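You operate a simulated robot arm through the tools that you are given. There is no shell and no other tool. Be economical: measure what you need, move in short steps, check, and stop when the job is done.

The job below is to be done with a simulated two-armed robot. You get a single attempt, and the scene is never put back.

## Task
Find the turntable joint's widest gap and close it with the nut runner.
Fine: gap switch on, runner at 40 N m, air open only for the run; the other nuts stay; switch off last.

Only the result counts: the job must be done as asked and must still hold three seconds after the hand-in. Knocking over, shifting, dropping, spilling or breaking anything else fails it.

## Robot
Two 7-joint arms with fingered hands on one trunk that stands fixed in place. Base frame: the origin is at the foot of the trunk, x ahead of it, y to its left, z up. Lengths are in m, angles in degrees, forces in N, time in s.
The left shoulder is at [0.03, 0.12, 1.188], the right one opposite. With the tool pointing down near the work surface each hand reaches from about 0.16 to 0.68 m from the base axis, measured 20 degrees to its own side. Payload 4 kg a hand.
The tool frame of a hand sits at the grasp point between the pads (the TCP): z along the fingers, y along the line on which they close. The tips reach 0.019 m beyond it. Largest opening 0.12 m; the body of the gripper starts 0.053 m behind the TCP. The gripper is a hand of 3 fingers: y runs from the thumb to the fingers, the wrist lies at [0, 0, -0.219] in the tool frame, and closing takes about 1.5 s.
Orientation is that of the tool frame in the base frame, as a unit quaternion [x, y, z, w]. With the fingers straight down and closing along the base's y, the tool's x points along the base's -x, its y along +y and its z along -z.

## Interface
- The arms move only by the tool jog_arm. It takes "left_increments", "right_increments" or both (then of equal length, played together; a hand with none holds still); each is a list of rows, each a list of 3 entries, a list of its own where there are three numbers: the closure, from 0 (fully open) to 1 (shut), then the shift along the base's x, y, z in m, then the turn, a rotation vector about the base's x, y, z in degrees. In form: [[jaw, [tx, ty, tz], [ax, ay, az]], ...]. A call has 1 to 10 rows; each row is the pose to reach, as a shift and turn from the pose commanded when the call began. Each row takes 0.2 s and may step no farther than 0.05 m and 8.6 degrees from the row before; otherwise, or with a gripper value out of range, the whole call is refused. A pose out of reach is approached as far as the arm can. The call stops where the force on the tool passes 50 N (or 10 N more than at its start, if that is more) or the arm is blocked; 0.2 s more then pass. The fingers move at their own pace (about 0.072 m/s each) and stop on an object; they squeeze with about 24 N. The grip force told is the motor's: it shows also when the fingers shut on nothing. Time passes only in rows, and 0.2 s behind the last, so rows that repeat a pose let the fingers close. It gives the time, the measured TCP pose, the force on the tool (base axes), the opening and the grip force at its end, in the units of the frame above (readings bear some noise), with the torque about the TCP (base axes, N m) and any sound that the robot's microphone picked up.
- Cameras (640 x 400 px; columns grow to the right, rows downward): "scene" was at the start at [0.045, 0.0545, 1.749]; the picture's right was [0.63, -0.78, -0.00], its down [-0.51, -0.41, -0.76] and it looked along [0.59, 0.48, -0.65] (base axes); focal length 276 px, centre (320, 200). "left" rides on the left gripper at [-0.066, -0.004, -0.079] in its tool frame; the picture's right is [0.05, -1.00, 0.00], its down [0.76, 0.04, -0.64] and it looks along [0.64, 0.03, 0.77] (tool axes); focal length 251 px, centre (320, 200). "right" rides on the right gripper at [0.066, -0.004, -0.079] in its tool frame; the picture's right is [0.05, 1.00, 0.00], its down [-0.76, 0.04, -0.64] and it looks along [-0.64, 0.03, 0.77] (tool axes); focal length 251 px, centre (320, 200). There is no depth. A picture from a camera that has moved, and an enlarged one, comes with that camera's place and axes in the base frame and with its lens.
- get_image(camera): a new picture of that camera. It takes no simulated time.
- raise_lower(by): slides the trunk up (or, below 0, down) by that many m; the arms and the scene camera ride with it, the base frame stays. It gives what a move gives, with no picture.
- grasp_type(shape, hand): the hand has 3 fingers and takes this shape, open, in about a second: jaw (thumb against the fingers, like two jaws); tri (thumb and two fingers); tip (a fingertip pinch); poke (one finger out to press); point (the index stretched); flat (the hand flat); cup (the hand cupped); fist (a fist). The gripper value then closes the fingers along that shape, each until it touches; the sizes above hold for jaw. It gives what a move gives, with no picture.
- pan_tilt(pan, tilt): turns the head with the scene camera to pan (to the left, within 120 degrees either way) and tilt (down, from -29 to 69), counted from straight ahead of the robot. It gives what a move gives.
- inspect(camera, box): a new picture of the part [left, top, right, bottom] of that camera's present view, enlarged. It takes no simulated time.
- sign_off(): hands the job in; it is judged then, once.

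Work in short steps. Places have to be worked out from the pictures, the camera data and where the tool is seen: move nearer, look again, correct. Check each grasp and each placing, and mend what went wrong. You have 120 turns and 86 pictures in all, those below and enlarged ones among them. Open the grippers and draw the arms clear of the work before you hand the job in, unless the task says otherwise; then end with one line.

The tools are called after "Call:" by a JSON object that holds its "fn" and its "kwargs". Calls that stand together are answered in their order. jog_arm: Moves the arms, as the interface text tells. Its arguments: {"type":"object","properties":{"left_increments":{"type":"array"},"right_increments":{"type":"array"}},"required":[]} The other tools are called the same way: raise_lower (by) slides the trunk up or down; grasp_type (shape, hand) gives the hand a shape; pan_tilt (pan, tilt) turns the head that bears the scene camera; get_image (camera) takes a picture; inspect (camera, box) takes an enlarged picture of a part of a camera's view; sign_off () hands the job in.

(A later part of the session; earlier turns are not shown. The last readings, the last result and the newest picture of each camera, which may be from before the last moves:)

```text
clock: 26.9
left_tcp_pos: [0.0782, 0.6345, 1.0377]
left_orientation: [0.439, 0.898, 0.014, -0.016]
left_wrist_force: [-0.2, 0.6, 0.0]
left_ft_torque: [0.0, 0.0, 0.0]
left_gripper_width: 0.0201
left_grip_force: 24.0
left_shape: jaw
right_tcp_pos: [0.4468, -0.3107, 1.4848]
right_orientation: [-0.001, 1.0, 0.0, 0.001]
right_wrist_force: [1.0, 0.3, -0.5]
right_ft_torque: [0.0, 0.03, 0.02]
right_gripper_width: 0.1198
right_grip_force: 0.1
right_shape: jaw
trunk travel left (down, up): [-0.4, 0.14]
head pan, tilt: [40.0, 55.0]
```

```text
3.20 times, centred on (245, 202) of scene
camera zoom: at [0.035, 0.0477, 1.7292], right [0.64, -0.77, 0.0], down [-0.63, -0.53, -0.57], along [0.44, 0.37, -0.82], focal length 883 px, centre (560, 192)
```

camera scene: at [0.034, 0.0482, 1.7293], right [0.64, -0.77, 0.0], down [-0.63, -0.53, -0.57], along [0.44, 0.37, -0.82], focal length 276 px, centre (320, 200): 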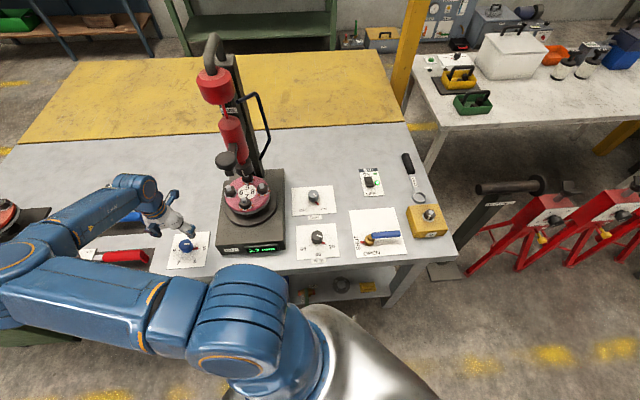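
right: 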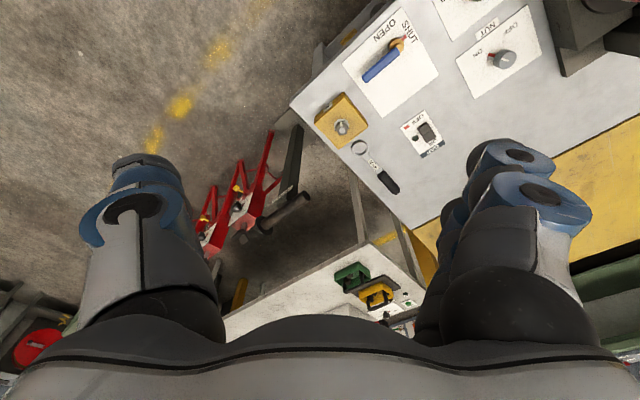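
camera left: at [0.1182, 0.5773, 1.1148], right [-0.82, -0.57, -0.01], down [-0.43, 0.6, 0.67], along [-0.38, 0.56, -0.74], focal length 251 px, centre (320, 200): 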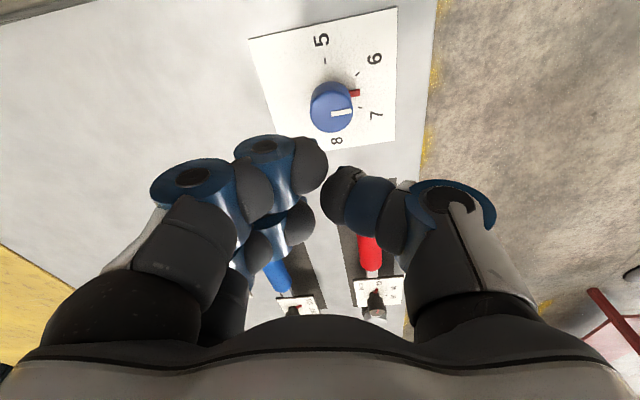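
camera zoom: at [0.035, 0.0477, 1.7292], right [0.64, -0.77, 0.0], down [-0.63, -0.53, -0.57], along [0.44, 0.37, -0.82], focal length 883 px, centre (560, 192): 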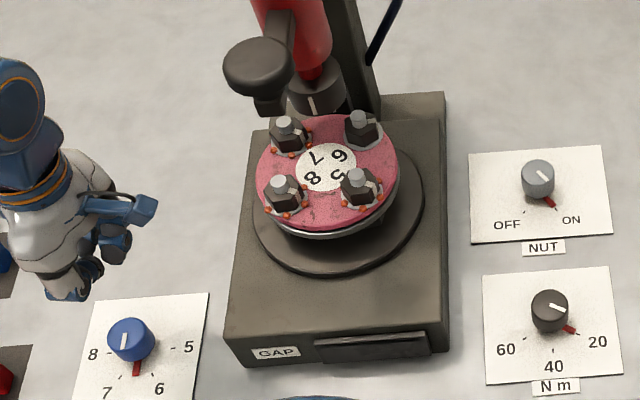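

Pointer rests between 6 and 7; the knob is at (0.060, 0.649). I rotate the raised hand +100° to yaw ≈ +48° so I have room to turn through 7 and 8.

Call:
{"fn": "jog_arm", "kwargs": {"left_increments": [[1, [-0.002, 0.002, 0.01], [0, 0, 8.4]], [0.35, [-0.004, 0.004, 0.01], [0, 0, 16.8]], [0.35, [-0.006, 0.006, 0.01], [0, 0, 25.2]], [0.35, [-0.008, 0.008, 0.01], [0, 0, 33.6]], [0.35, [-0.01, 0.01, 0.01], [0, 0, 42]], [0.35, [-0.014, 0.012, 0.01], [0, 0, 50.4]], [0.35, [-0.018, 0.0145, 0], [0, 0, 58.8]], [0.35, [-0.018, 0.0145, 0], [0, 0, 67.2]], [0.35, [-0.018, 0.0145, 0], [0, 0, 75.6]], [0.35, [-0.018, 0.0145, 0], [0, 0, 84]]]}}

Call:
{"fn": "jog_arm", "kwargs": {"left_increments": [[0.35, [0, 0, -0.03], [0, 0, 8]], [0.35, [0, 0, -0.06], [0, 0, 16]], [0.35, [0, 0, -0.08], [0, 0, 16]]]}}

Call:
{"fn": "get_image", "kwargs": {"camera": "left"}}

```text
clock: 29.1
left_tcp_pos: [0.0598, 0.6508, 1.0382]
left_orientation: [-0.276, 0.961, -0.001, -0.02]
left_wrist_force: [0.0, 0.1, -0.5]
left_ft_torque: [-0.01, 0.02, -0.01]
left_gripper_width: 0.0775
left_grip_force: 0.1
left_shape: jaw
right_tcp_pos: [0.4468, -0.31, 1.4863]
right_orientation: [0.002, 1.0, 0.0, 0.001]
right_wrist_force: [-0.1, -0.3, -0.7]
right_ft_torque: [0.03, -0.04, 0.02]
right_gripper_width: 0.1199
right_grip_force: 0.0
right_shape: jaw
trunk travel left (down, up): [-0.4, 0.14]
head pan, tilt: [40.0, 55.0]
```

```text
clock: 29.9
left_tcp_pos: [0.06, 0.6509, 0.958]
left_orientation: [-0.405, 0.914, -0.003, -0.02]
left_wrist_force: [0.5, 0.1, -0.1]
left_ft_torque: [0.03, 0.05, -0.01]
left_gripper_width: 0.0778
left_grip_force: 0.1
left_shape: jaw
right_tcp_pos: [0.4473, -0.3093, 1.485]
right_orientation: [0.001, 1.0, 0.0, -0.001]
right_wrist_force: [-0.2, 0.7, -0.3]
right_ft_torque: [0.0, -0.02, 0.01]
right_gripper_width: 0.1198
right_grip_force: 0.0
right_shape: jaw
trunk travel left (down, up): [-0.4, 0.14]
head pan, tilt: [40.0, 55.0]
```

```text
49 pictures are left
camera left: at [0.1093, 0.6984, 1.0345], right [0.7, -0.71, -0.01], down [-0.52, -0.52, 0.67], along [-0.48, -0.47, -0.74], focal length 251 px, centre (320, 200)
```

left: 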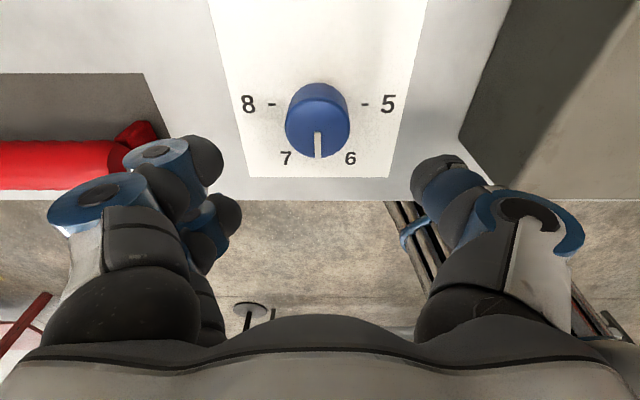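

Centred over the knob. Lower, grip, then turn 30° clockwise to 7.

Call:
{"fn": "jog_arm", "kwargs": {"left_increments": [[0.35, [-0.0005, -0.0005, -0.035], [0, 0, 0]], [0.35, [-0.0005, -0.0005, -0.06], [0, 0, 0]], [0.35, [-0.0005, -0.0005, -0.069], [0, 0, 0]], [1, [-0.0005, -0.0005, -0.069], [0, 0, 0]], [1, [-0.0005, -0.0005, -0.069], [0, 0, 0]], [1, [-0.0005, -0.0005, -0.069], [0, 0, 0]], [1, [-0.0005, -0.0005, -0.069], [0, 0, 0]], [1, [-0.0005, -0.0005, -0.069], [0, 0, 0]]]}}

Call:
{"fn": "jog_arm", "kwargs": {"left_increments": [[1, [0, 0, 0], [0, 0, -7.5]], [1, [0, 0, 0], [0, 0, -15]], [1, [0, 0, 0], [0, 0, -22.5]], [1, [0, 0, 0], [0, 0, -30]], [1, [0, 0, 0], [0, 0, -30]]]}}

Call:
{"fn": "inspect", "kwargs": {"camera": "scene", "box": [165, 140, 325, 265]}}

```text
clock: 31.7
left_tcp_pos: [0.059, 0.6504, 0.889]
left_orientation: [-0.405, 0.914, -0.003, -0.02]
left_wrist_force: [1.2, -0.4, -4.0]
left_ft_torque: [0.01, -0.02, -0.02]
left_gripper_width: 0.0291
left_grip_force: 23.9
left_shape: jaw
right_tcp_pos: [0.4477, -0.3079, 1.4858]
right_orientation: [0.001, 1.0, 0.0, 0.0]
right_wrist_force: [0.6, 0.0, 0.3]
right_ft_torque: [0.01, -0.02, -0.01]
right_gripper_width: 0.1198
right_grip_force: 0.0
right_shape: jaw
trunk travel left (down, up): [-0.4, 0.14]
head pan, tilt: [40.0, 55.0]
```

```text
clock: 32.9
left_tcp_pos: [0.0587, 0.6493, 0.8902]
left_orientation: [-0.154, 0.988, 0.001, -0.021]
left_wrist_force: [2.2, -2.9, -1.2]
left_ft_torque: [-0.06, 0.0, 0.03]
left_gripper_width: 0.0282
left_grip_force: 23.9
left_shape: jaw
right_tcp_pos: [0.4479, -0.3097, 1.485]
right_orientation: [0.001, 1.0, 0.0, 0.0]
right_wrist_force: [0.1, -0.6, 0.4]
right_ft_torque: [-0.01, -0.02, 0.01]
right_gripper_width: 0.1203
right_grip_force: 0.1
right_shape: jaw
trunk travel left (down, up): [-0.4, 0.14]
head pan, tilt: [40.0, 55.0]
```

```text
3.20 times, centred on (245, 202) of scene
camera zoom: at [0.0346, 0.0479, 1.7292], right [0.64, -0.77, 0.0], down [-0.63, -0.53, -0.57], along [0.44, 0.37, -0.82], focal length 883 px, centre (560, 192)
```

zoom: 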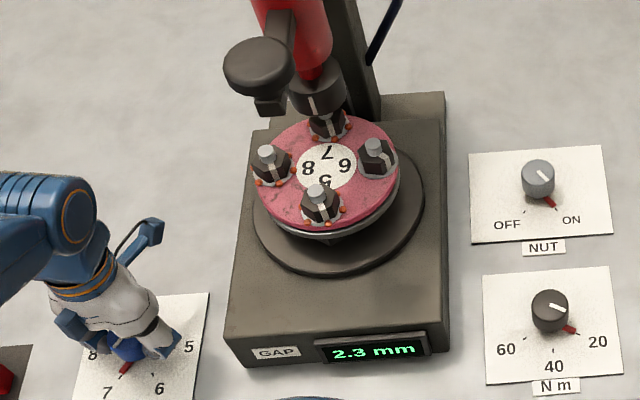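

Nut 7 reads 2.3 mm. Turn another 60° to 8.

Call:
{"fn": "jog_arm", "kwargs": {"left_increments": [[1, [0, 0, 0], [0, 0, -7.5]], [1, [0, 0, 0], [0, 0, -15]], [1, [0, 0, 0], [0, 0, -22.5]], [1, [0, 0, 0], [0, 0, -30]], [1, [0, 0, 0], [0, 0, -37.5]], [1, [0, 0, 0], [0, 0, -45]], [1, [0, 0, 0], [0, 0, -52.5]], [1, [0, 0, 0], [0, 0, -60]], [1, [0, 0, 0], [0, 0, -60]]]}}

Call:
{"fn": "inspect", "kwargs": {"camera": "scene", "box": [165, 140, 325, 265]}}

```text
clock: 34.9
left_tcp_pos: [0.0567, 0.6483, 0.8896]
left_orientation: [0.36, 0.933, 0.011, -0.016]
left_wrist_force: [-8.0, -9.5, -5.8]
left_ft_torque: [-0.11, 0.14, 0.02]
left_gripper_width: 0.0277
left_grip_force: 24.2
left_shape: jaw
right_tcp_pos: [0.4464, -0.3091, 1.4858]
right_orientation: [0.001, 1.0, 0.0, -0.001]
right_wrist_force: [-0.2, 0.1, 0.6]
right_ft_torque: [0.02, 0.01, 0.0]
right_gripper_width: 0.1199
right_grip_force: 0.1
right_shape: jaw
trunk travel left (down, up): [-0.4, 0.14]
head pan, tilt: [40.0, 55.0]
```

```text
3.20 times, centred on (245, 202) of scene
camera zoom: at [0.0328, 0.0472, 1.7293], right [0.64, -0.77, 0.0], down [-0.63, -0.53, -0.57], along [0.44, 0.37, -0.82], focal length 883 px, centre (560, 192)
```

zoom: 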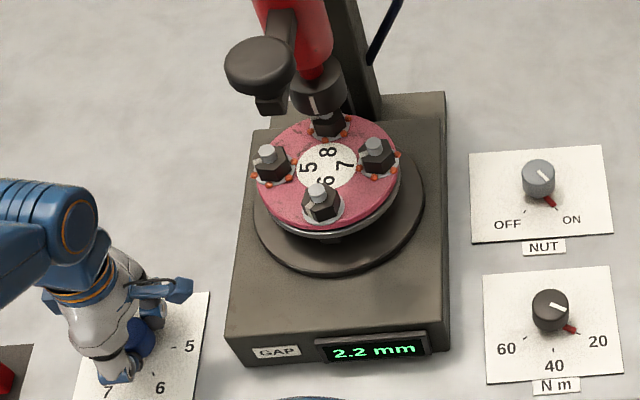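

Nut 8 reads 2.2 mm, so nut 6 (2.7 mm) is the widest. I turn back counter-clockwise 85° first, within known yaw limits.

Call:
{"fn": "jog_arm", "kwargs": {"left_increments": [[1, [0.001, 0.0005, 0], [0, 0, 8.5]], [1, [0.001, 0.001, 0], [0, 0, 17]], [1, [0.001, 0.001, 0], [0, 0, 25.5]], [1, [0.002, 0.001, 0], [0, 0, 34]], [1, [0.002, 0.001, 0], [0, 0, 42.5]], [1, [0.002, 0.001, 0], [0, 0, 51]], [1, [0.002, 0.001, 0], [0, 0, 59.5]], [1, [0.002, 0.001, 0], [0, 0, 68]], [1, [0.002, 0.001, 0], [0, 0, 76.5]], [1, [0.002, 0.001, 0], [0, 0, 85]]]}}

Call:
{"fn": "jog_arm", "kwargs": {"left_increments": [[0.35, [0, 0, 0], [0, 0, 0]], [0.35, [0, 0, 0], [0, 0, 0]], [0.35, [0, 0, 0], [0, 0, 0]], [0.35, [0, 0, 0.04], [0, 0, 0]], [0.35, [0, 0, 0.06], [0, 0, -8.5]], [0.35, [0, 0, 0.06], [0, 0, -17]], [0.35, [0, 0, 0.06], [0, 0, -25.5]], [0.35, [0, 0, 0.06], [0, 0, -34]], [0.35, [0, 0, 0.06], [0, 0, -40]]]}}

Call:
{"fn": "get_image", "kwargs": {"camera": "left"}}

```text
clock: 37.1
left_tcp_pos: [0.0613, 0.6514, 0.8876]
left_orientation: [-0.366, 0.93, -0.003, -0.019]
left_wrist_force: [-5.5, 0.2, -1.9]
left_ft_torque: [0.07, 0.08, 0.08]
left_gripper_width: 0.0274
left_grip_force: 23.9
left_shape: jaw
right_tcp_pos: [0.4466, -0.3088, 1.4865]
right_orientation: [0.001, 1.0, 0.0, 0.0]
right_wrist_force: [0.1, 0.1, 0.7]
right_ft_torque: [-0.03, 0.01, 0.02]
right_gripper_width: 0.1199
right_grip_force: 0.1
right_shape: jaw
trunk travel left (down, up): [-0.4, 0.14]
head pan, tilt: [40.0, 55.0]
```

```text
clock: 39.1
left_tcp_pos: [0.0619, 0.65, 0.9491]
left_orientation: [-0.022, 1.0, 0.005, -0.02]
left_wrist_force: [-1.0, 0.1, -0.6]
left_ft_torque: [-0.04, 0.0, 0.02]
left_gripper_width: 0.0776
left_grip_force: 0.0
left_shape: jaw
right_tcp_pos: [0.4464, -0.3104, 1.4851]
right_orientation: [0.001, 1.0, 0.0, 0.0]
right_wrist_force: [0.0, -0.2, -0.2]
right_ft_torque: [-0.03, 0.02, 0.01]
right_gripper_width: 0.12
right_grip_force: 0.0
right_shape: jaw
trunk travel left (down, up): [-0.4, 0.14]
head pan, tilt: [40.0, 55.0]
```

```text
46 pictures are left
camera left: at [0.1312, 0.6481, 1.0247], right [-0.01, -1.0, -0.01], down [-0.74, 0.0, 0.67], along [-0.67, 0.01, -0.74], focal length 251 px, centre (320, 200)
```

left: 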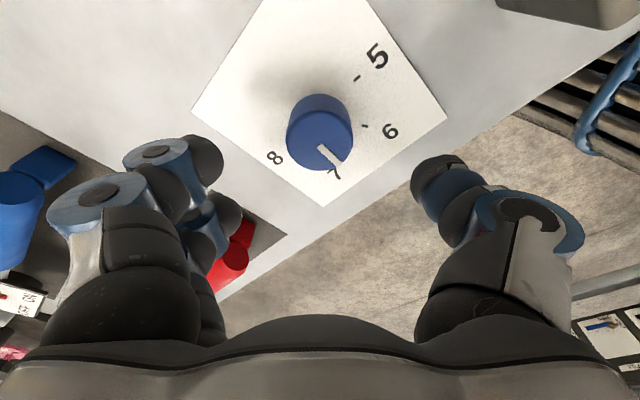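

The mark sits near 7, about 35° short of 6 as expected. I lower, regrip and turn +35°.

Call:
{"fn": "jog_arm", "kwargs": {"left_increments": [[0.35, [-0.001, 0, -0.03], [0, 0, 0]], [0.35, [-0.001, 0, -0.05], [0, 0, 0]], [0.35, [-0.001, 0, -0.06], [0, 0, 0]], [1, [-0.001, 0, -0.06], [0, 0, 0]], [1, [-0.001, 0, -0.06], [0, 0, 0]], [1, [-0.001, 0, -0.06], [0, 0, 0]], [1, [-0.001, 0, -0.06], [0, 0, 0]], [1, [-0.001, 0, -0.06], [0, 0, 0]]]}}

Call:
{"fn": "jog_arm", "kwargs": {"left_increments": [[1, [0, 0, 0], [0, 0, 7]], [1, [0, 0, 0], [0, 0, 14]], [1, [0, 0, 0], [0, 0, 21]], [1, [0, 0, 0], [0, 0, 28]], [1, [0, 0, 0], [0, 0, 35]], [1, [0, 0, 0], [0, 0, 35]]]}}

Call:
{"fn": "inspect", "kwargs": {"camera": "scene", "box": [165, 140, 325, 265]}}

Call:
{"fn": "get_image", "kwargs": {"camera": "left"}}

```text
clock: 40.9
left_tcp_pos: [0.0593, 0.6505, 0.8891]
left_orientation: [-0.025, 1.0, 0.004, -0.019]
left_wrist_force: [-0.6, -0.4, -3.1]
left_ft_torque: [0.01, -0.01, 0.01]
left_gripper_width: 0.0288
left_grip_force: 23.1
left_shape: jaw
right_tcp_pos: [0.4483, -0.3081, 1.4845]
right_orientation: [0.001, 1.0, -0.001, -0.001]
right_wrist_force: [-0.3, -0.1, 0.4]
right_ft_torque: [0.0, -0.02, 0.02]
right_gripper_width: 0.1199
right_grip_force: 0.0
right_shape: jaw
trunk travel left (down, up): [-0.4, 0.14]
head pan, tilt: [40.0, 55.0]
```

```text
clock: 42.3
left_tcp_pos: [0.0589, 0.6507, 0.8882]
left_orientation: [-0.324, 0.946, -0.001, -0.02]
left_wrist_force: [-3.7, 5.6, -1.8]
left_ft_torque: [0.17, 0.11, -0.09]
left_gripper_width: 0.0283
left_grip_force: 24.1
left_shape: jaw
right_tcp_pos: [0.4473, -0.3089, 1.485]
right_orientation: [0.0, 1.0, -0.001, 0.001]
right_wrist_force: [-0.1, 0.5, 0.7]
right_ft_torque: [-0.02, 0.02, -0.02]
right_gripper_width: 0.12
right_grip_force: 0.0
right_shape: jaw
trunk travel left (down, up): [-0.4, 0.14]
head pan, tilt: [40.0, 55.0]
```

```text
3.20 times, centred on (245, 202) of scene
camera zoom: at [0.0335, 0.0491, 1.7292], right [0.64, -0.77, 0.0], down [-0.63, -0.53, -0.57], along [0.44, 0.37, -0.82], focal length 883 px, centre (560, 192)
```

zoom: 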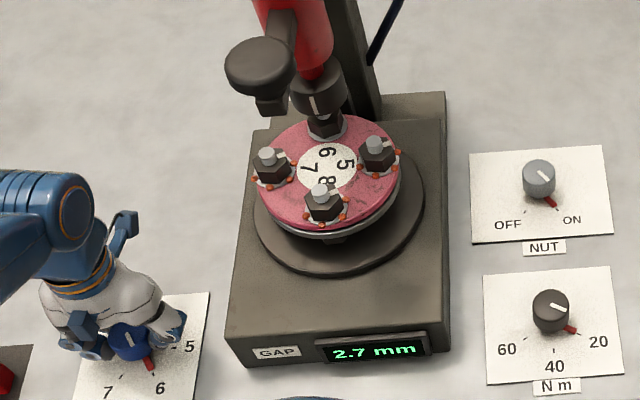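

```text
44 pictures are left
camera left: at [0.1172, 0.6896, 0.9651], right [0.57, -0.82, -0.01], down [-0.6, -0.43, 0.67], along [-0.56, -0.38, -0.74], focal length 251 px, centre (320, 200)
```

left: 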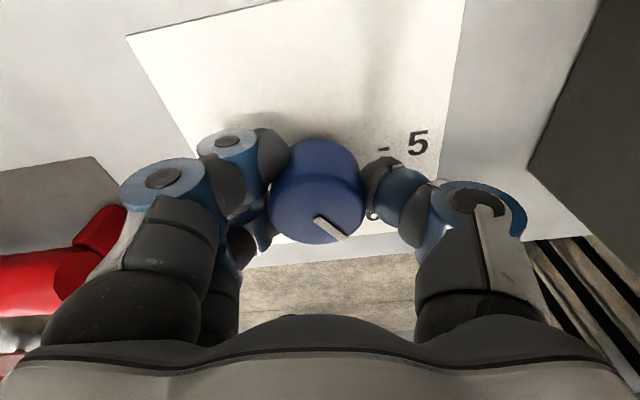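

Nut 6 is under the runner (2.7 mm). I release the dial, raise, and check its pointer.

Call:
{"fn": "jog_arm", "kwargs": {"left_increments": [[1, [0, 0, 0], [0, 0, 3]], [0.35, [0, 0, 0], [0, 0, 3]], [0.35, [0, 0, 0], [0, 0, 3]], [0.35, [0, 0, 0], [0, 0, 3]], [0.35, [0, 0, 0.04], [0, 0, 3]], [0.35, [0, 0, 0.08], [0, 0, 3]], [0.35, [0, 0, 0.12], [0, 0, 3]], [0.35, [-0.02, 0.02, 0.16], [0, 0, 3]], [0.35, [-0.04, 0.03, 0.2], [0, 0, 3]]]}}

Call:
{"fn": "inspect", "kwargs": {"camera": "scene", "box": [165, 140, 325, 265]}}

```text
clock: 44.3
left_tcp_pos: [0.0194, 0.6795, 1.0913]
left_orientation: [-0.348, 0.937, -0.003, -0.019]
left_wrist_force: [-0.5, 0.1, 0.5]
left_ft_torque: [0.01, 0.01, 0.0]
left_gripper_width: 0.0776
left_grip_force: 0.1
left_shape: jaw
right_tcp_pos: [0.4467, -0.3114, 1.485]
right_orientation: [0.001, 1.0, 0.001, 0.0]
right_wrist_force: [0.4, -0.6, -0.1]
right_ft_torque: [0.02, -0.02, -0.02]
right_gripper_width: 0.1202
right_grip_force: 0.1
right_shape: jaw
trunk travel left (down, up): [-0.4, 0.14]
head pan, tilt: [40.0, 55.0]
```

```text
3.20 times, centred on (245, 202) of scene
camera zoom: at [0.0335, 0.0473, 1.7293], right [0.64, -0.77, 0.0], down [-0.63, -0.53, -0.57], along [0.44, 0.37, -0.82], focal length 883 px, centre (560, 192)
```

zoom: 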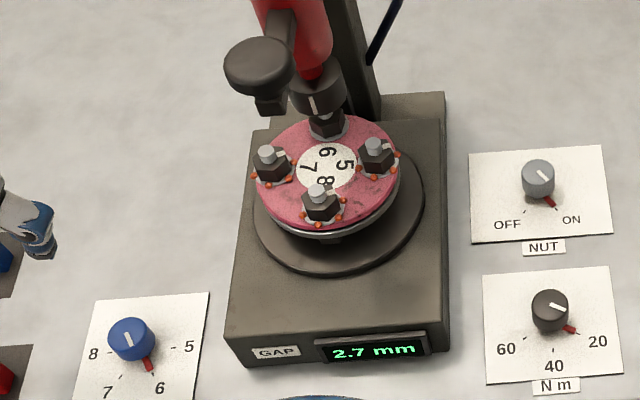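

Index is set at 6. Now the right hand goes to the torque dial at about (0.359, 0.337); it must turn clockwise ~60° from 20 to 40.

Call:
{"fn": "jog_arm", "kwargs": {"right_increments": [[0, [-0.01, 0.045, -0.015], [0, 0, 3]], [0, [-0.02, 0.09, -0.03], [0, 0, 6]], [0, [-0.03, 0.135, -0.045], [0, 0, 9]], [0.2, [-0.04, 0.18, -0.06], [0, 0, 12]], [0.35, [-0.05, 0.225, -0.075], [0, 0, 15]], [0.35, [-0.06, 0.27, -0.09], [0, 0, 18]], [0.35, [-0.07, 0.315, -0.105], [0, 0, 21]], [0.35, [-0.08, 0.36, -0.12], [0, 0, 24]], [0.35, [-0.088, 0.405, -0.135], [0, 0, 27]], [0.35, [-0.088, 0.45, -0.15], [0, 0, 30]]]}}

Call:
{"fn": "jog_arm", "kwargs": {"right_increments": [[0.35, [0, 0.04, -0.02], [0, 0, 0]], [0.35, [0, 0.08, -0.04], [0, 0, 0]], [0.35, [0, 0.12, -0.06], [0, 0, 0]], [0.35, [0, 0.16, -0.08], [0, 0, 0]], [0.35, [0, 0.195, -0.11], [0, 0, 0]], [0.35, [0, 0.197, -0.15], [0, 0, 0]], [0.35, [0, 0.197, -0.19], [0, 0, 0]], [0.35, [0, 0.197, -0.23], [0, 0, 0]], [0.35, [0, 0.197, -0.27], [0, 0, 0]], [0.35, [0, 0.197, -0.31], [0, 0, 0]]]}}

Call:
{"fn": "get_image", "kwargs": {"camera": "right"}}

Call:
{"fn": "get_image", "kwargs": {"camera": "scene"}}

```text
clock: 46.5
left_tcp_pos: [0.0212, 0.6819, 1.0899]
left_orientation: [-0.348, 0.937, -0.003, -0.02]
left_wrist_force: [-0.1, 0.6, -0.3]
left_ft_torque: [0.0, 0.02, 0.01]
left_gripper_width: 0.0775
left_grip_force: 0.0
left_shape: jaw
right_tcp_pos: [0.3616, 0.1449, 1.3362]
right_orientation: [-0.258, 0.966, 0.0, 0.0]
right_wrist_force: [-0.2, 0.0, 0.9]
right_ft_torque: [0.01, 0.02, 0.0]
right_gripper_width: 0.0785
right_grip_force: 0.2
right_shape: jaw
trunk travel left (down, up): [-0.4, 0.14]
head pan, tilt: [40.0, 55.0]
```

```text
clock: 48.7
left_tcp_pos: [0.0202, 0.6798, 1.0905]
left_orientation: [-0.348, 0.937, -0.002, -0.019]
left_wrist_force: [-0.6, -1.0, -0.5]
left_ft_torque: [0.01, -0.01, 0.05]
left_gripper_width: 0.0777
left_grip_force: 0.0
left_shape: jaw
right_tcp_pos: [0.3592, 0.3398, 1.0245]
right_orientation: [-0.257, 0.966, 0.0, 0.001]
right_wrist_force: [0.6, -0.2, -0.3]
right_ft_torque: [-0.04, 0.0, -0.02]
right_gripper_width: 0.0784
right_grip_force: 0.0
right_shape: jaw
trunk travel left (down, up): [-0.4, 0.14]
head pan, tilt: [40.0, 55.0]
```

```text
42 pictures are left
camera right: at [0.3046, 0.3044, 1.1029], right [-0.54, 0.84, 0.0], down [0.64, 0.42, 0.64], along [0.54, 0.35, -0.77], focal length 251 px, centre (320, 200)
```

right: 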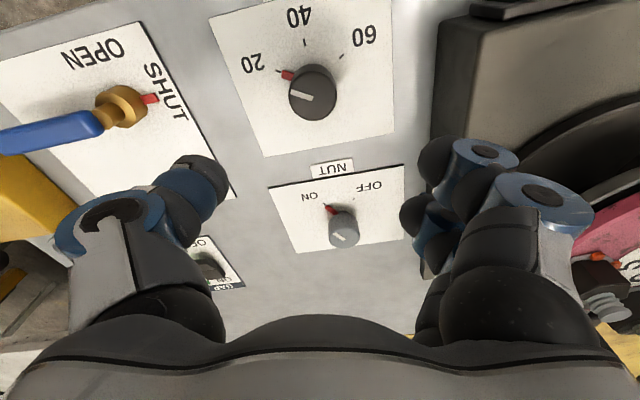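

```text
41 pictures are left
camera scene: at [0.0344, 0.0486, 1.7292], right [0.64, -0.77, 0.0], down [-0.63, -0.53, -0.57], along [0.44, 0.37, -0.82], focal length 276 px, centre (320, 200)
```

scene: 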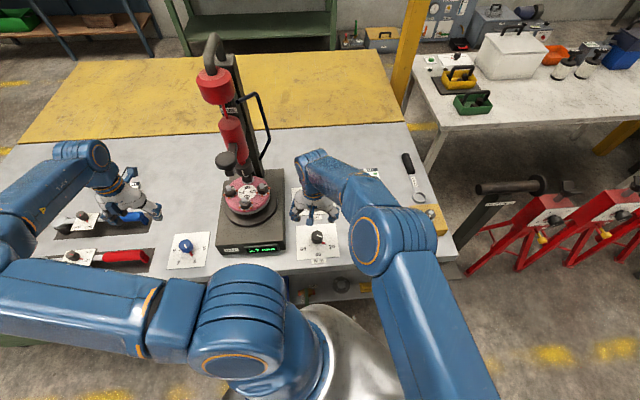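

The torque dial is at (0.361, 0.336). I lower around it with the right hand and grip.

Call:
{"fn": "jog_arm", "kwargs": {"right_increments": [[0.35, [0.002, -0.004, -0.04], [0, 0, 0]], [0.35, [0.002, -0.004, -0.08], [0, 0, 0]], [0.35, [0.002, -0.004, -0.11], [0, 0, 0]], [0.35, [0.002, -0.004, -0.128], [0, 0, 0]], [0.35, [0.002, -0.004, -0.136], [0, 0, 0]], [1, [0.002, -0.004, -0.136], [0, 0, 0]], [1, [0.002, -0.004, -0.136], [0, 0, 0]], [1, [0.002, -0.004, -0.136], [0, 0, 0]], [1, [0.002, -0.004, -0.136], [0, 0, 0]], [1, [0.002, -0.004, -0.136], [0, 0, 0]]]}}

Call:
{"fn": "get_image", "kwargs": {"camera": "right"}}

```text
clock: 50.9
left_tcp_pos: [0.0189, 0.679, 1.0915]
left_orientation: [-0.349, 0.937, -0.002, -0.02]
left_wrist_force: [-0.3, 1.0, 0.1]
left_ft_torque: [0.02, 0.02, 0.01]
left_gripper_width: 0.0774
left_grip_force: 0.1
left_shape: jaw
right_tcp_pos: [0.3579, 0.3301, 0.8974]
right_orientation: [-0.258, 0.966, 0.0, 0.0]
right_wrist_force: [-0.9, -4.4, -3.6]
right_ft_torque: [-0.01, 0.03, 0.0]
right_gripper_width: 0.0271
right_grip_force: 24.5
right_shape: jaw
right hand out of reach, approached as far as the arm can: row 5, 6, 7, 8, 9, 10
trunk travel left (down, up): [-0.4, 0.14]
head pan, tilt: [40.0, 55.0]
```

```text
40 pictures are left
camera right: at [0.3041, 0.2957, 0.9754], right [-0.55, 0.84, 0.0], down [0.64, 0.42, 0.64], along [0.54, 0.35, -0.77], focal length 251 px, centre (320, 200)
```

right: 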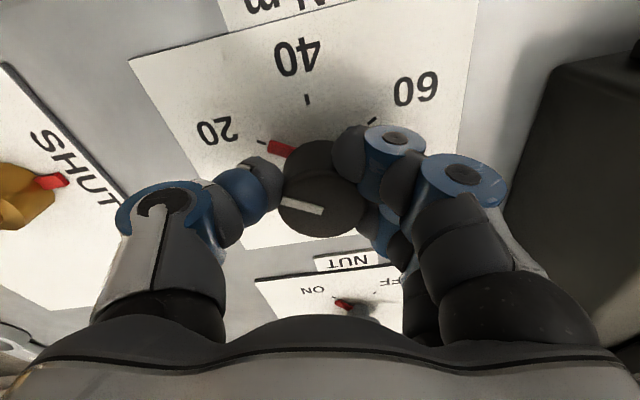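

The right arm is at its reach limit here; I release, lift and retract it, and will use the left hand instead.

Call:
{"fn": "jog_arm", "kwargs": {"right_increments": [[0.35, [0, 0, 0], [0, 0, 0]], [0.35, [0, 0, 0], [0, 0, 0]], [0.35, [0, 0, 0], [0, 0, 0]], [0.35, [0, 0, 0.04], [0, 0, 0]], [0.35, [0, 0, 0.08], [0, 0, 0]], [0.35, [0, 0, 0.12], [0, 0, 0]], [0.35, [0, -0.02, 0.16], [0, 0, 0]], [0.35, [0, -0.05, 0.2], [0, 0, 0]], [0.35, [0, -0.08, 0.23], [0, 0, 0]], [0.35, [0, -0.12, 0.26], [0, 0, 0]]]}}

Call:
{"fn": "jog_arm", "kwargs": {"right_increments": [[0.35, [0, -0.045, 0.01], [0, 0, -5]], [0.35, [0, -0.09, 0.02], [0, 0, -10]], [0.35, [0, -0.135, 0.03], [0, 0, -15]], [0.35, [0, -0.18, 0.04], [0, 0, -20]], [0.35, [0, -0.225, 0.05], [0, 0, -25]], [0.35, [0, -0.27, 0.06], [0, 0, -30]], [0.35, [0, -0.315, 0.07], [0, 0, -30]], [0.35, [0, -0.36, 0.08], [0, 0, -30]], [0.35, [0, -0.405, 0.09], [0, 0, -30]], [0.35, [0, -0.45, 0.1], [0, 0, -30]]]}}

Call:
{"fn": "get_image", "kwargs": {"camera": "scene"}}

```text
clock: 53.1
left_tcp_pos: [0.0188, 0.6779, 1.0921]
left_orientation: [-0.348, 0.937, -0.001, -0.019]
left_wrist_force: [0.3, -0.1, 0.3]
left_ft_torque: [0.04, -0.01, -0.01]
left_gripper_width: 0.0774
left_grip_force: 0.0
left_shape: jaw
right_tcp_pos: [0.3593, 0.2099, 1.1588]
right_orientation: [-0.258, 0.966, 0.001, -0.001]
right_wrist_force: [-0.6, -0.7, -0.3]
right_ft_torque: [0.03, 0.04, 0.02]
right_gripper_width: 0.0774
right_grip_force: 0.0
right_shape: jaw
trunk travel left (down, up): [-0.4, 0.14]
head pan, tilt: [40.0, 55.0]
```

```text
clock: 55.3
left_tcp_pos: [0.0188, 0.6794, 1.091]
left_orientation: [-0.348, 0.937, -0.002, -0.019]
left_wrist_force: [-0.2, 0.2, -0.8]
left_ft_torque: [-0.02, 0.03, -0.01]
left_gripper_width: 0.0775
left_grip_force: 0.0
left_shape: jaw
right_tcp_pos: [0.3582, -0.2382, 1.2569]
right_orientation: [0.001, 1.0, 0.001, 0.001]
right_wrist_force: [0.1, 0.2, -0.6]
right_ft_torque: [0.03, -0.01, 0.01]
right_gripper_width: 0.0777
right_grip_force: 0.1
right_shape: jaw
trunk travel left (down, up): [-0.4, 0.14]
head pan, tilt: [40.0, 55.0]
```

```text
39 pictures are left
camera scene: at [0.0334, 0.0469, 1.7293], right [0.64, -0.77, 0.0], down [-0.63, -0.53, -0.57], along [0.44, 0.37, -0.82], focal length 276 px, centre (320, 200)
```

scene: 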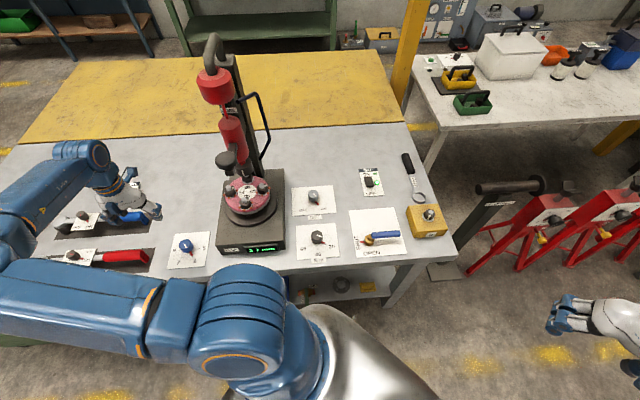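

Now bring the left hand around in front of the base (clear of the runner) to above the torque dial.

Call:
{"fn": "jog_arm", "kwargs": {"left_increments": [[0.35, [-0.01, -0.035, 0.02], [0, 0, 0]], [0.35, [-0.01, -0.08, 0.035], [0, 0, 0]], [0.35, [-0.01, -0.125, 0.05], [0, 0, 0]], [0.35, [-0.01, -0.17, 0.05], [0, 0, 0]], [0.35, [0, -0.215, 0.05], [0, 0, 0]], [0.35, [0.02, -0.255, 0.05], [0, 0, 0]], [0.35, [0.05, -0.29, 0.05], [0, 0, 0]], [0.35, [0.085, -0.32, 0.05], [0, 0, -3]], [0.35, [0.13, -0.34, 0.05], [0, 0, -6]], [0.35, [0.175, -0.35, 0.05], [0, 0, -9]]]}}

Call:
{"fn": "jog_arm", "kwargs": {"left_increments": [[0.35, [0.045, 0, 0], [0, 0, 0]], [0.35, [0.09, 0.002, 0], [0, 0, 0]], [0.35, [0.13, 0.004, -0.02], [0, 0, 0]], [0.35, [0.165, 0.006, -0.05], [0, 0, 0]], [0.35, [0.167, 0.006, -0.09], [0, 0, 0]], [0.35, [0.167, 0.006, -0.13], [0, 0, 0]]]}}

Call:
{"fn": "get_image", "kwargs": {"camera": "left"}}

Call:
{"fn": "get_image", "kwargs": {"camera": "scene"}}

```text
clock: 57.5
left_tcp_pos: [0.2094, 0.3426, 1.139]
left_orientation: [-0.274, 0.961, 0.0, -0.022]
left_wrist_force: [-0.9, 0.2, 0.1]
left_ft_torque: [0.01, -0.01, 0.02]
left_gripper_width: 0.0777
left_grip_force: 0.0
left_shape: jaw
left hand out of reach, approached as far as the arm can: row 7, 8, 9, 10
right_tcp_pos: [0.358, -0.2367, 1.2562]
right_orientation: [0.001, 1.0, 0.0, -0.001]
right_wrist_force: [-0.1, -0.4, 0.5]
right_ft_torque: [-0.03, 0.02, 0.01]
right_gripper_width: 0.0774
right_grip_force: 0.0
right_shape: jaw
trunk travel left (down, up): [-0.4, 0.14]
head pan, tilt: [40.0, 55.0]
```

```text
clock: 58.9
left_tcp_pos: [0.3758, 0.3493, 1.0112]
left_orientation: [-0.273, 0.962, 0.0, -0.02]
left_wrist_force: [0.0, 0.1, 0.2]
left_ft_torque: [-0.04, 0.02, 0.02]
left_gripper_width: 0.0776
left_grip_force: 0.0
left_shape: jaw
right_tcp_pos: [0.3587, -0.2356, 1.256]
right_orientation: [0.001, 1.0, 0.0, -0.001]
right_wrist_force: [-0.1, -1.2, -0.6]
right_ft_torque: [-0.01, 0.06, -0.02]
right_gripper_width: 0.0776
right_grip_force: 0.1
right_shape: jaw
trunk travel left (down, up): [-0.4, 0.14]
head pan, tilt: [40.0, 55.0]
```

```text
38 pictures are left
camera left: at [0.4365, 0.3813, 1.087], right [0.48, -0.88, -0.01], down [-0.65, -0.36, 0.67], along [-0.59, -0.32, -0.74], focal length 251 px, centre (320, 200)
```

left: 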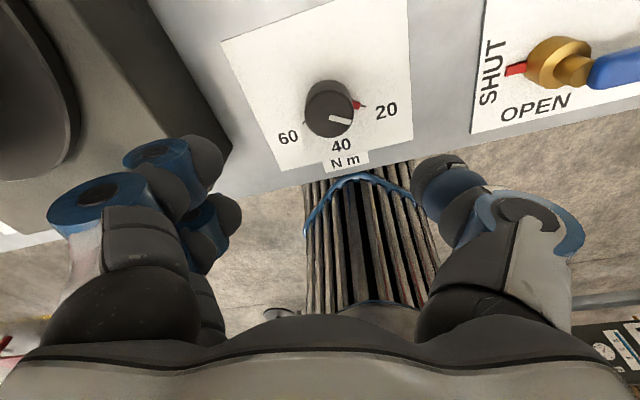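

```text
37 pictures are left
camera scene: at [0.0354, 0.0488, 1.7292], right [0.64, -0.77, 0.0], down [-0.63, -0.53, -0.57], along [0.44, 0.37, -0.82], focal length 276 px, centre (320, 200)
```

scene: 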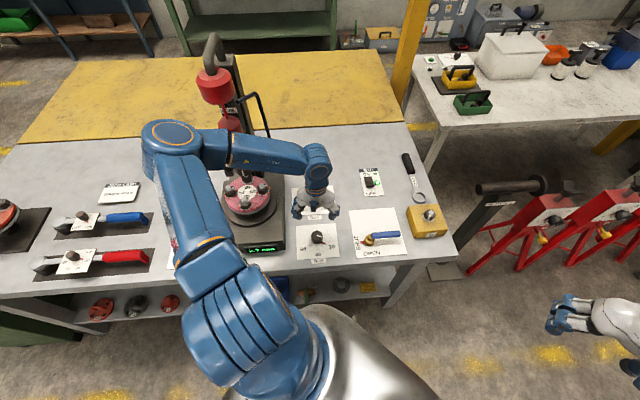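

Dial estimate (0.362, 0.334). I lower the left hand around it and grip.

Call:
{"fn": "jog_arm", "kwargs": {"left_increments": [[0.35, [-0.0135, -0.015, -0.03], [0, 0, 0]], [0.35, [-0.0135, -0.015, -0.07], [0, 0, 0]], [0.35, [-0.0135, -0.015, -0.1], [0, 0, 0]], [0.35, [-0.0135, -0.015, -0.122], [0, 0, 0]], [1, [-0.0135, -0.015, -0.122], [0, 0, 0]], [1, [-0.0135, -0.015, -0.122], [0, 0, 0]], [1, [-0.0135, -0.015, -0.122], [0, 0, 0]], [1, [-0.0135, -0.015, -0.122], [0, 0, 0]], [1, [-0.0135, -0.015, -0.122], [0, 0, 0]]]}}

Call:
{"fn": "get_image", "kwargs": {"camera": "left"}}

```text
clock: 60.9
left_tcp_pos: [0.3608, 0.3317, 0.8886]
left_orientation: [-0.274, 0.961, 0.0, -0.021]
left_wrist_force: [-1.2, -5.2, -6.3]
left_ft_torque: [0.0, 0.02, -0.01]
left_gripper_width: 0.0271
left_grip_force: 23.8
left_shape: jaw
right_tcp_pos: [0.3575, -0.2374, 1.2568]
right_orientation: [0.002, 1.0, 0.001, -0.001]
right_wrist_force: [-0.1, 0.4, 0.2]
right_ft_torque: [-0.02, 0.01, 0.04]
right_gripper_width: 0.0777
right_grip_force: 0.1
right_shape: jaw
trunk travel left (down, up): [-0.4, 0.14]
head pan, tilt: [40.0, 55.0]
```

```text
36 pictures are left
camera left: at [0.423, 0.364, 0.9655], right [0.48, -0.88, -0.01], down [-0.65, -0.36, 0.67], along [-0.59, -0.32, -0.74], focal length 251 px, centre (320, 200)
```

left: 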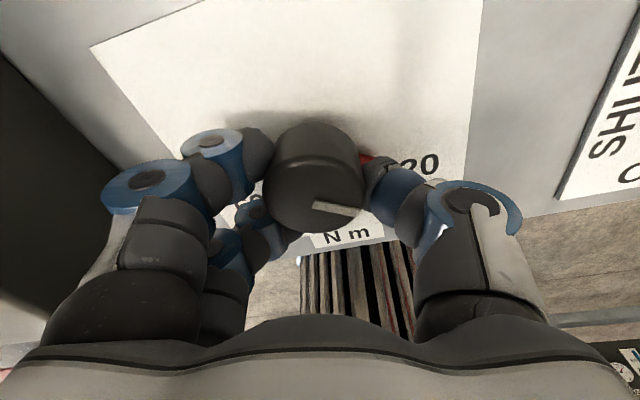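

Gripped. Turn clockwise 60° to bring the pointer to 40.

Call:
{"fn": "jog_arm", "kwargs": {"left_increments": [[1, [0, 0, 0], [0, 0, -7.5]], [1, [0, 0, 0], [0, 0, -15]], [1, [0, 0, 0], [0, 0, -22.5]], [1, [0, 0, 0], [0, 0, -30]], [1, [0, 0, 0], [0, 0, -37.5]], [1, [0, 0, 0], [0, 0, -45]], [1, [0, 0, 0], [0, 0, -52.5]], [1, [0, 0, 0], [0, 0, -60]], [1, [0, 0, 0], [0, 0, -60]]]}}

Call:
{"fn": "inspect", "kwargs": {"camera": "scene", "box": [260, 170, 410, 270]}}

Call:
{"fn": "get_image", "kwargs": {"camera": "left"}}

```text
clock: 62.9
left_tcp_pos: [0.3599, 0.3345, 0.8891]
left_orientation: [0.243, 0.97, 0.009, -0.016]
left_wrist_force: [-11.6, 9.3, 5.1]
left_ft_torque: [0.14, 0.01, 0.05]
left_gripper_width: 0.0274
left_grip_force: 24.1
left_shape: jaw
right_tcp_pos: [0.3567, -0.2367, 1.257]
right_orientation: [0.0, 1.0, 0.0, 0.002]
right_wrist_force: [-0.3, 0.2, -0.9]
right_ft_torque: [-0.02, -0.02, 0.01]
right_gripper_width: 0.0774
right_grip_force: 0.2
right_shape: jaw
trunk travel left (down, up): [-0.4, 0.14]
head pan, tilt: [40.0, 55.0]
```

```text
4.00 times, centred on (335, 220) of scene
camera zoom: at [0.032, 0.049, 1.7293], right [0.64, -0.77, 0.0], down [-0.63, -0.53, -0.57], along [0.44, 0.37, -0.82], focal length 1104 px, centre (260, 120)
```

zoom: 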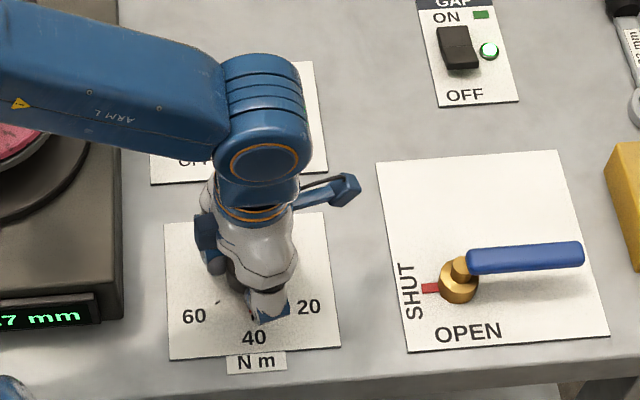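

```text
34 pictures are left
camera left: at [0.4194, 0.2972, 0.9649], right [-0.52, -0.85, -0.01], down [-0.63, 0.38, 0.67], along [-0.57, 0.36, -0.74], focal length 251 px, centre (320, 200)
```

left: 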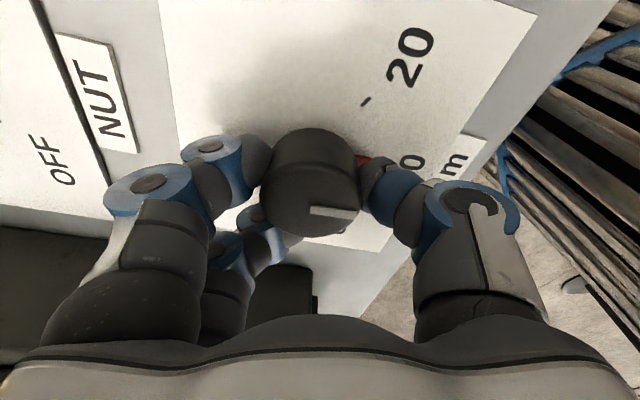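

The knob rotated with the hand. Release, lift, and check the pointer.

Call:
{"fn": "jog_arm", "kwargs": {"left_increments": [[0.35, [0, 0, 0], [0, 0, 0]], [0.35, [0, 0, 0], [0, 0, 0]], [0.35, [0, 0, 0], [0, 0, 0]], [0.35, [0, 0, 0.04], [0, 0, 0]], [0.35, [0, 0, 0.08], [0, 0, 0]], [0.35, [0.02, 0, 0.12], [0, 0, 0]], [0.35, [0.05, 0, 0.14], [0, 0, 0]], [0.35, [0.08, -0.02, 0.15], [0, 0, 0]]]}}

Call:
{"fn": "inspect", "kwargs": {"camera": "scene", "box": [210, 170, 410, 270]}}

```text
clock: 64.7
left_tcp_pos: [0.444, 0.3096, 1.0378]
left_orientation: [0.244, 0.97, 0.01, -0.018]
left_wrist_force: [0.1, -0.5, -0.3]
left_ft_torque: [0.0, 0.03, 0.01]
left_gripper_width: 0.0777
left_grip_force: 0.1
left_shape: jaw
right_tcp_pos: [0.3581, -0.2376, 1.2555]
right_orientation: [0.001, 1.0, 0.001, -0.001]
right_wrist_force: [0.7, -1.1, -1.2]
right_ft_torque: [0.01, 0.02, 0.01]
right_gripper_width: 0.0774
right_grip_force: 0.1
right_shape: jaw
trunk travel left (down, up): [-0.4, 0.14]
head pan, tilt: [40.0, 55.0]
```

```text
3.20 times, centred on (310, 220) of scene
camera zoom: at [0.036, 0.0466, 1.7292], right [0.64, -0.77, 0.0], down [-0.63, -0.53, -0.57], along [0.44, 0.37, -0.82], focal length 883 px, centre (352, 136)
```

zoom: 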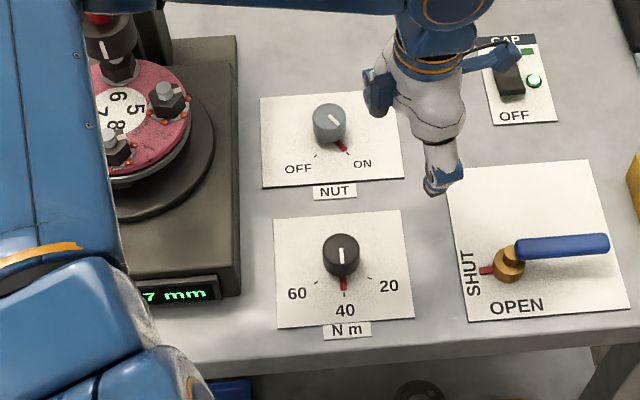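

Torque reads 40. Next the air valve: pivot ≈(0.462, 0.192), handle pointing at −40° with tip ≈(0.543, 0.123). I hover over the handle with jaws across it and look.

Call:
{"fn": "jog_arm", "kwargs": {"left_increments": [[0.35, [0.015, -0.035, 0.0], [0, 0, -3]], [0.35, [0.03, -0.07, 0.0], [0, 0, -6]], [0.35, [0.045, -0.105, 0.0], [0, 0, -9]], [0.35, [0.06, -0.14, 0.0], [0, 0, -12]], [0.35, [0.075, -0.166, -0.02], [0, 0, -12]], [0.35, [0.075, -0.166, -0.05], [0, 0, -12]]]}}

Call:
{"fn": "get_image", "kwargs": {"camera": "left"}}

Call:
{"fn": "get_image", "kwargs": {"camera": "scene"}}

```text
clock: 66.1
left_tcp_pos: [0.4734, 0.1935, 1.0017]
left_orientation: [0.344, 0.939, 0.01, -0.017]
left_wrist_force: [0.4, -0.2, 0.5]
left_ft_torque: [0.01, 0.01, 0.0]
left_gripper_width: 0.0778
left_grip_force: 0.1
left_shape: jaw
left hand out of reach, approached as far as the arm can: row 4, 5, 6
right_tcp_pos: [0.3578, -0.2364, 1.2564]
right_orientation: [0.001, 1.0, 0.0, 0.0]
right_wrist_force: [0.3, 0.6, 0.0]
right_ft_torque: [0.01, 0.03, -0.01]
right_gripper_width: 0.0774
right_grip_force: 0.0
right_shape: jaw
trunk travel left (down, up): [-0.4, 0.14]
head pan, tilt: [40.0, 55.0]
```

```text
32 pictures are left
camera left: at [0.5248, 0.1445, 1.0774], right [-0.69, -0.73, -0.01], down [-0.54, 0.5, 0.67], along [-0.49, 0.47, -0.74], focal length 251 px, centre (320, 200)
```

left: 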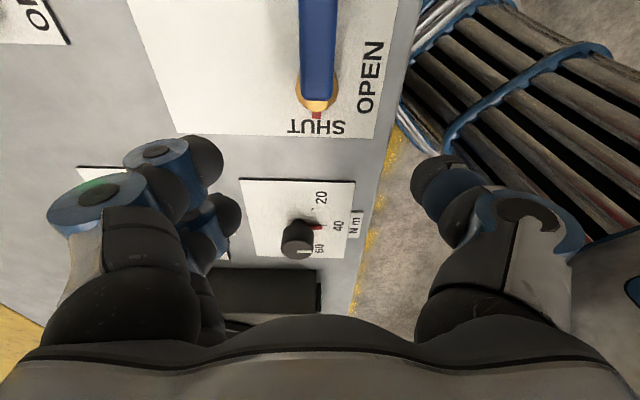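

```text
31 pictures are left
camera scene: at [0.0351, 0.0479, 1.7292], right [0.64, -0.77, 0.0], down [-0.63, -0.53, -0.57], along [0.44, 0.37, -0.82], focal length 276 px, centre (320, 200)
```

scene: 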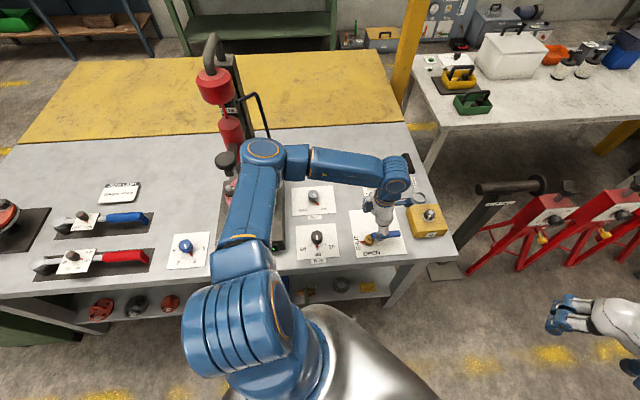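

Left can't reach that yaw here, so I'll push the handle instead of gripping it: fingers shut, yaw 0, starting on the handle's near side at about (0.500, 0.112).

Call:
{"fn": "jog_arm", "kwargs": {"left_increments": [[1, [0.0, -0.01, 0.02], [0, 0, 7]], [1, [0.0, -0.03, 0.03], [0, 0, 14]], [1, [0.01, -0.05, 0.03], [0, 0, 21]], [1, [0.015, -0.065, 0.03], [0, 0, 28]], [1, [0.02, -0.075, 0.02], [0, 0, 35]], [1, [0.0245, -0.0835, 0.0], [0, 0, 40]], [1, [0.0245, -0.0835, -0.01], [0, 0, 40]]]}}

Call:
{"fn": "get_image", "kwargs": {"camera": "left"}}

Call:
{"fn": "inspect", "kwargs": {"camera": "scene", "box": [320, 170, 470, 270]}}

```text
clock: 67.7
left_tcp_pos: [0.4501, 0.1686, 1.0081]
left_orientation: [0.001, 1.0, 0.005, -0.018]
left_wrist_force: [-0.4, -0.4, -0.2]
left_ft_torque: [-0.01, 0.0, -0.01]
left_gripper_width: 0.0001
left_grip_force: 24.1
left_shape: jaw
left hand out of reach, approached as far as the arm can: row 1, 2, 3, 4, 5, 6, 7
right_tcp_pos: [0.3576, -0.2369, 1.2553]
right_orientation: [0.002, 1.0, 0.001, 0.0]
right_wrist_force: [-0.9, -0.4, 0.7]
right_ft_torque: [0.0, -0.02, 0.0]
right_gripper_width: 0.0778
right_grip_force: 0.1
right_shape: jaw
trunk travel left (down, up): [-0.4, 0.14]
head pan, tilt: [40.0, 55.0]
```

```text
30 pictures are left
camera left: at [0.5196, 0.1636, 1.0841], right [-0.06, -1.0, -0.01], down [-0.74, 0.04, 0.67], along [-0.67, 0.04, -0.74], focal length 251 px, centre (320, 200)
```

left: 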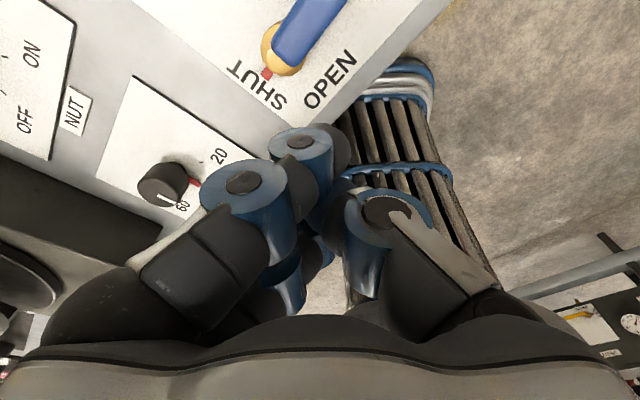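

```text
4.00 times, centred on (395, 220) of scene
camera zoom: at [0.0343, 0.0477, 1.7292], right [0.64, -0.77, 0.0], down [-0.63, -0.53, -0.57], along [0.44, 0.37, -0.82], focal length 1104 px, centre (20, 120)
```

zoom: 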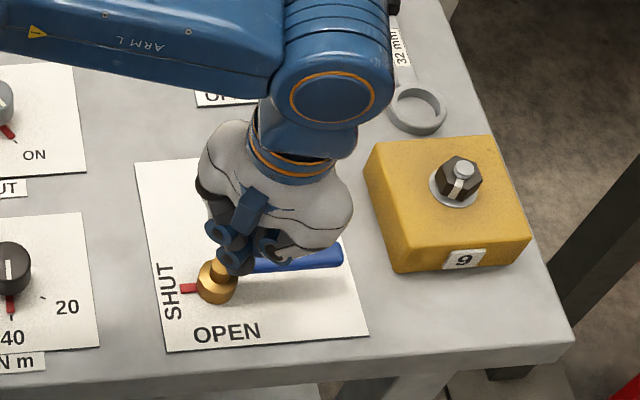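

The left arm can't cross comfortably, so the right arm, tilted forward, will push the valve. I first park the left hand high, near its start pose.

Call:
{"fn": "jog_arm", "kwargs": {"left_increments": [[1, [-0.02, 0.02, 0.04], [0, 0, 0]], [1, [-0.04, 0.04, 0.08], [0, 0, 0]], [1, [-0.06, 0.06, 0.12], [0, 0, 0]], [1, [-0.08, 0.08, 0.16], [0, 0, 0]], [0.5, [-0.1, 0.1, 0.2], [0, 0, 0]], [0.2, [-0.12, 0.12, 0.24], [0, 0, 0]], [0, [-0.14, 0.14, 0.28], [0, 0, 0]], [0, [-0.16, 0.16, 0.32], [0, 0, 0]], [0, [-0.18, 0.18, 0.36], [0, 0, 0]], [0, [-0.2, 0.2, 0.4], [0, 0, 0]]]}}

Call:
{"fn": "jog_arm", "kwargs": {"left_increments": [[0, [-0.015, 0.02, 0.04], [0, 0, 0]], [0, [-0.03, 0.04, 0.08], [0, 0, 0]], [0, [-0.034, 0.05, 0.11], [0, 0, 0]]]}}

Call:
{"fn": "get_image", "kwargs": {"camera": "scene"}}

```text
clock: 69.9
left_tcp_pos: [0.2469, 0.3688, 1.4065]
left_orientation: [0.002, 1.0, 0.005, -0.019]
left_wrist_force: [-0.3, -0.1, -0.3]
left_ft_torque: [0.01, 0.02, -0.01]
left_gripper_width: 0.12
left_grip_force: 0.0
left_shape: jaw
right_tcp_pos: [0.3568, -0.237, 1.2567]
right_orientation: [0.001, 1.0, 0.0, 0.0]
right_wrist_force: [0.4, 0.2, -0.1]
right_ft_torque: [0.01, 0.0, -0.01]
right_gripper_width: 0.0776
right_grip_force: 0.0
right_shape: jaw
trunk travel left (down, up): [-0.4, 0.14]
head pan, tilt: [40.0, 55.0]
```

```text
clock: 70.7
left_tcp_pos: [0.2169, 0.4213, 1.5154]
left_orientation: [0.002, 1.0, 0.005, -0.02]
left_wrist_force: [-0.8, -0.2, -0.8]
left_ft_torque: [-0.02, 0.03, 0.02]
left_gripper_width: 0.1199
left_grip_force: 0.0
left_shape: jaw
right_tcp_pos: [0.3592, -0.2378, 1.2556]
right_orientation: [0.001, 1.0, 0.0, -0.001]
right_wrist_force: [-0.7, -0.6, -0.3]
right_ft_torque: [0.0, -0.02, 0.0]
right_gripper_width: 0.0779
right_grip_force: 0.0
right_shape: jaw
trunk travel left (down, up): [-0.4, 0.14]
head pan, tilt: [40.0, 55.0]
```

```text
28 pictures are left
camera scene: at [0.0353, 0.0475, 1.7292], right [0.64, -0.77, 0.0], down [-0.63, -0.53, -0.57], along [0.44, 0.37, -0.82], focal length 276 px, centre (320, 200)
```

scene: 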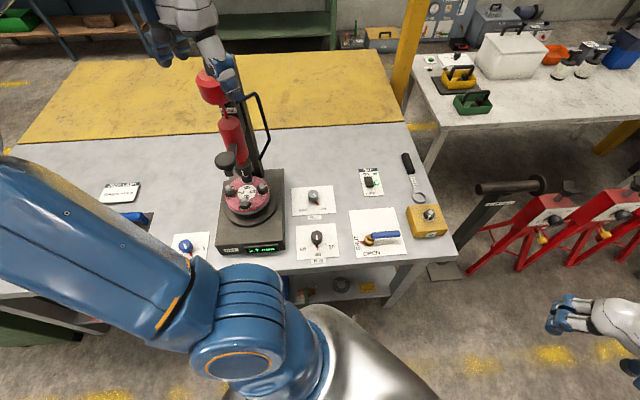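

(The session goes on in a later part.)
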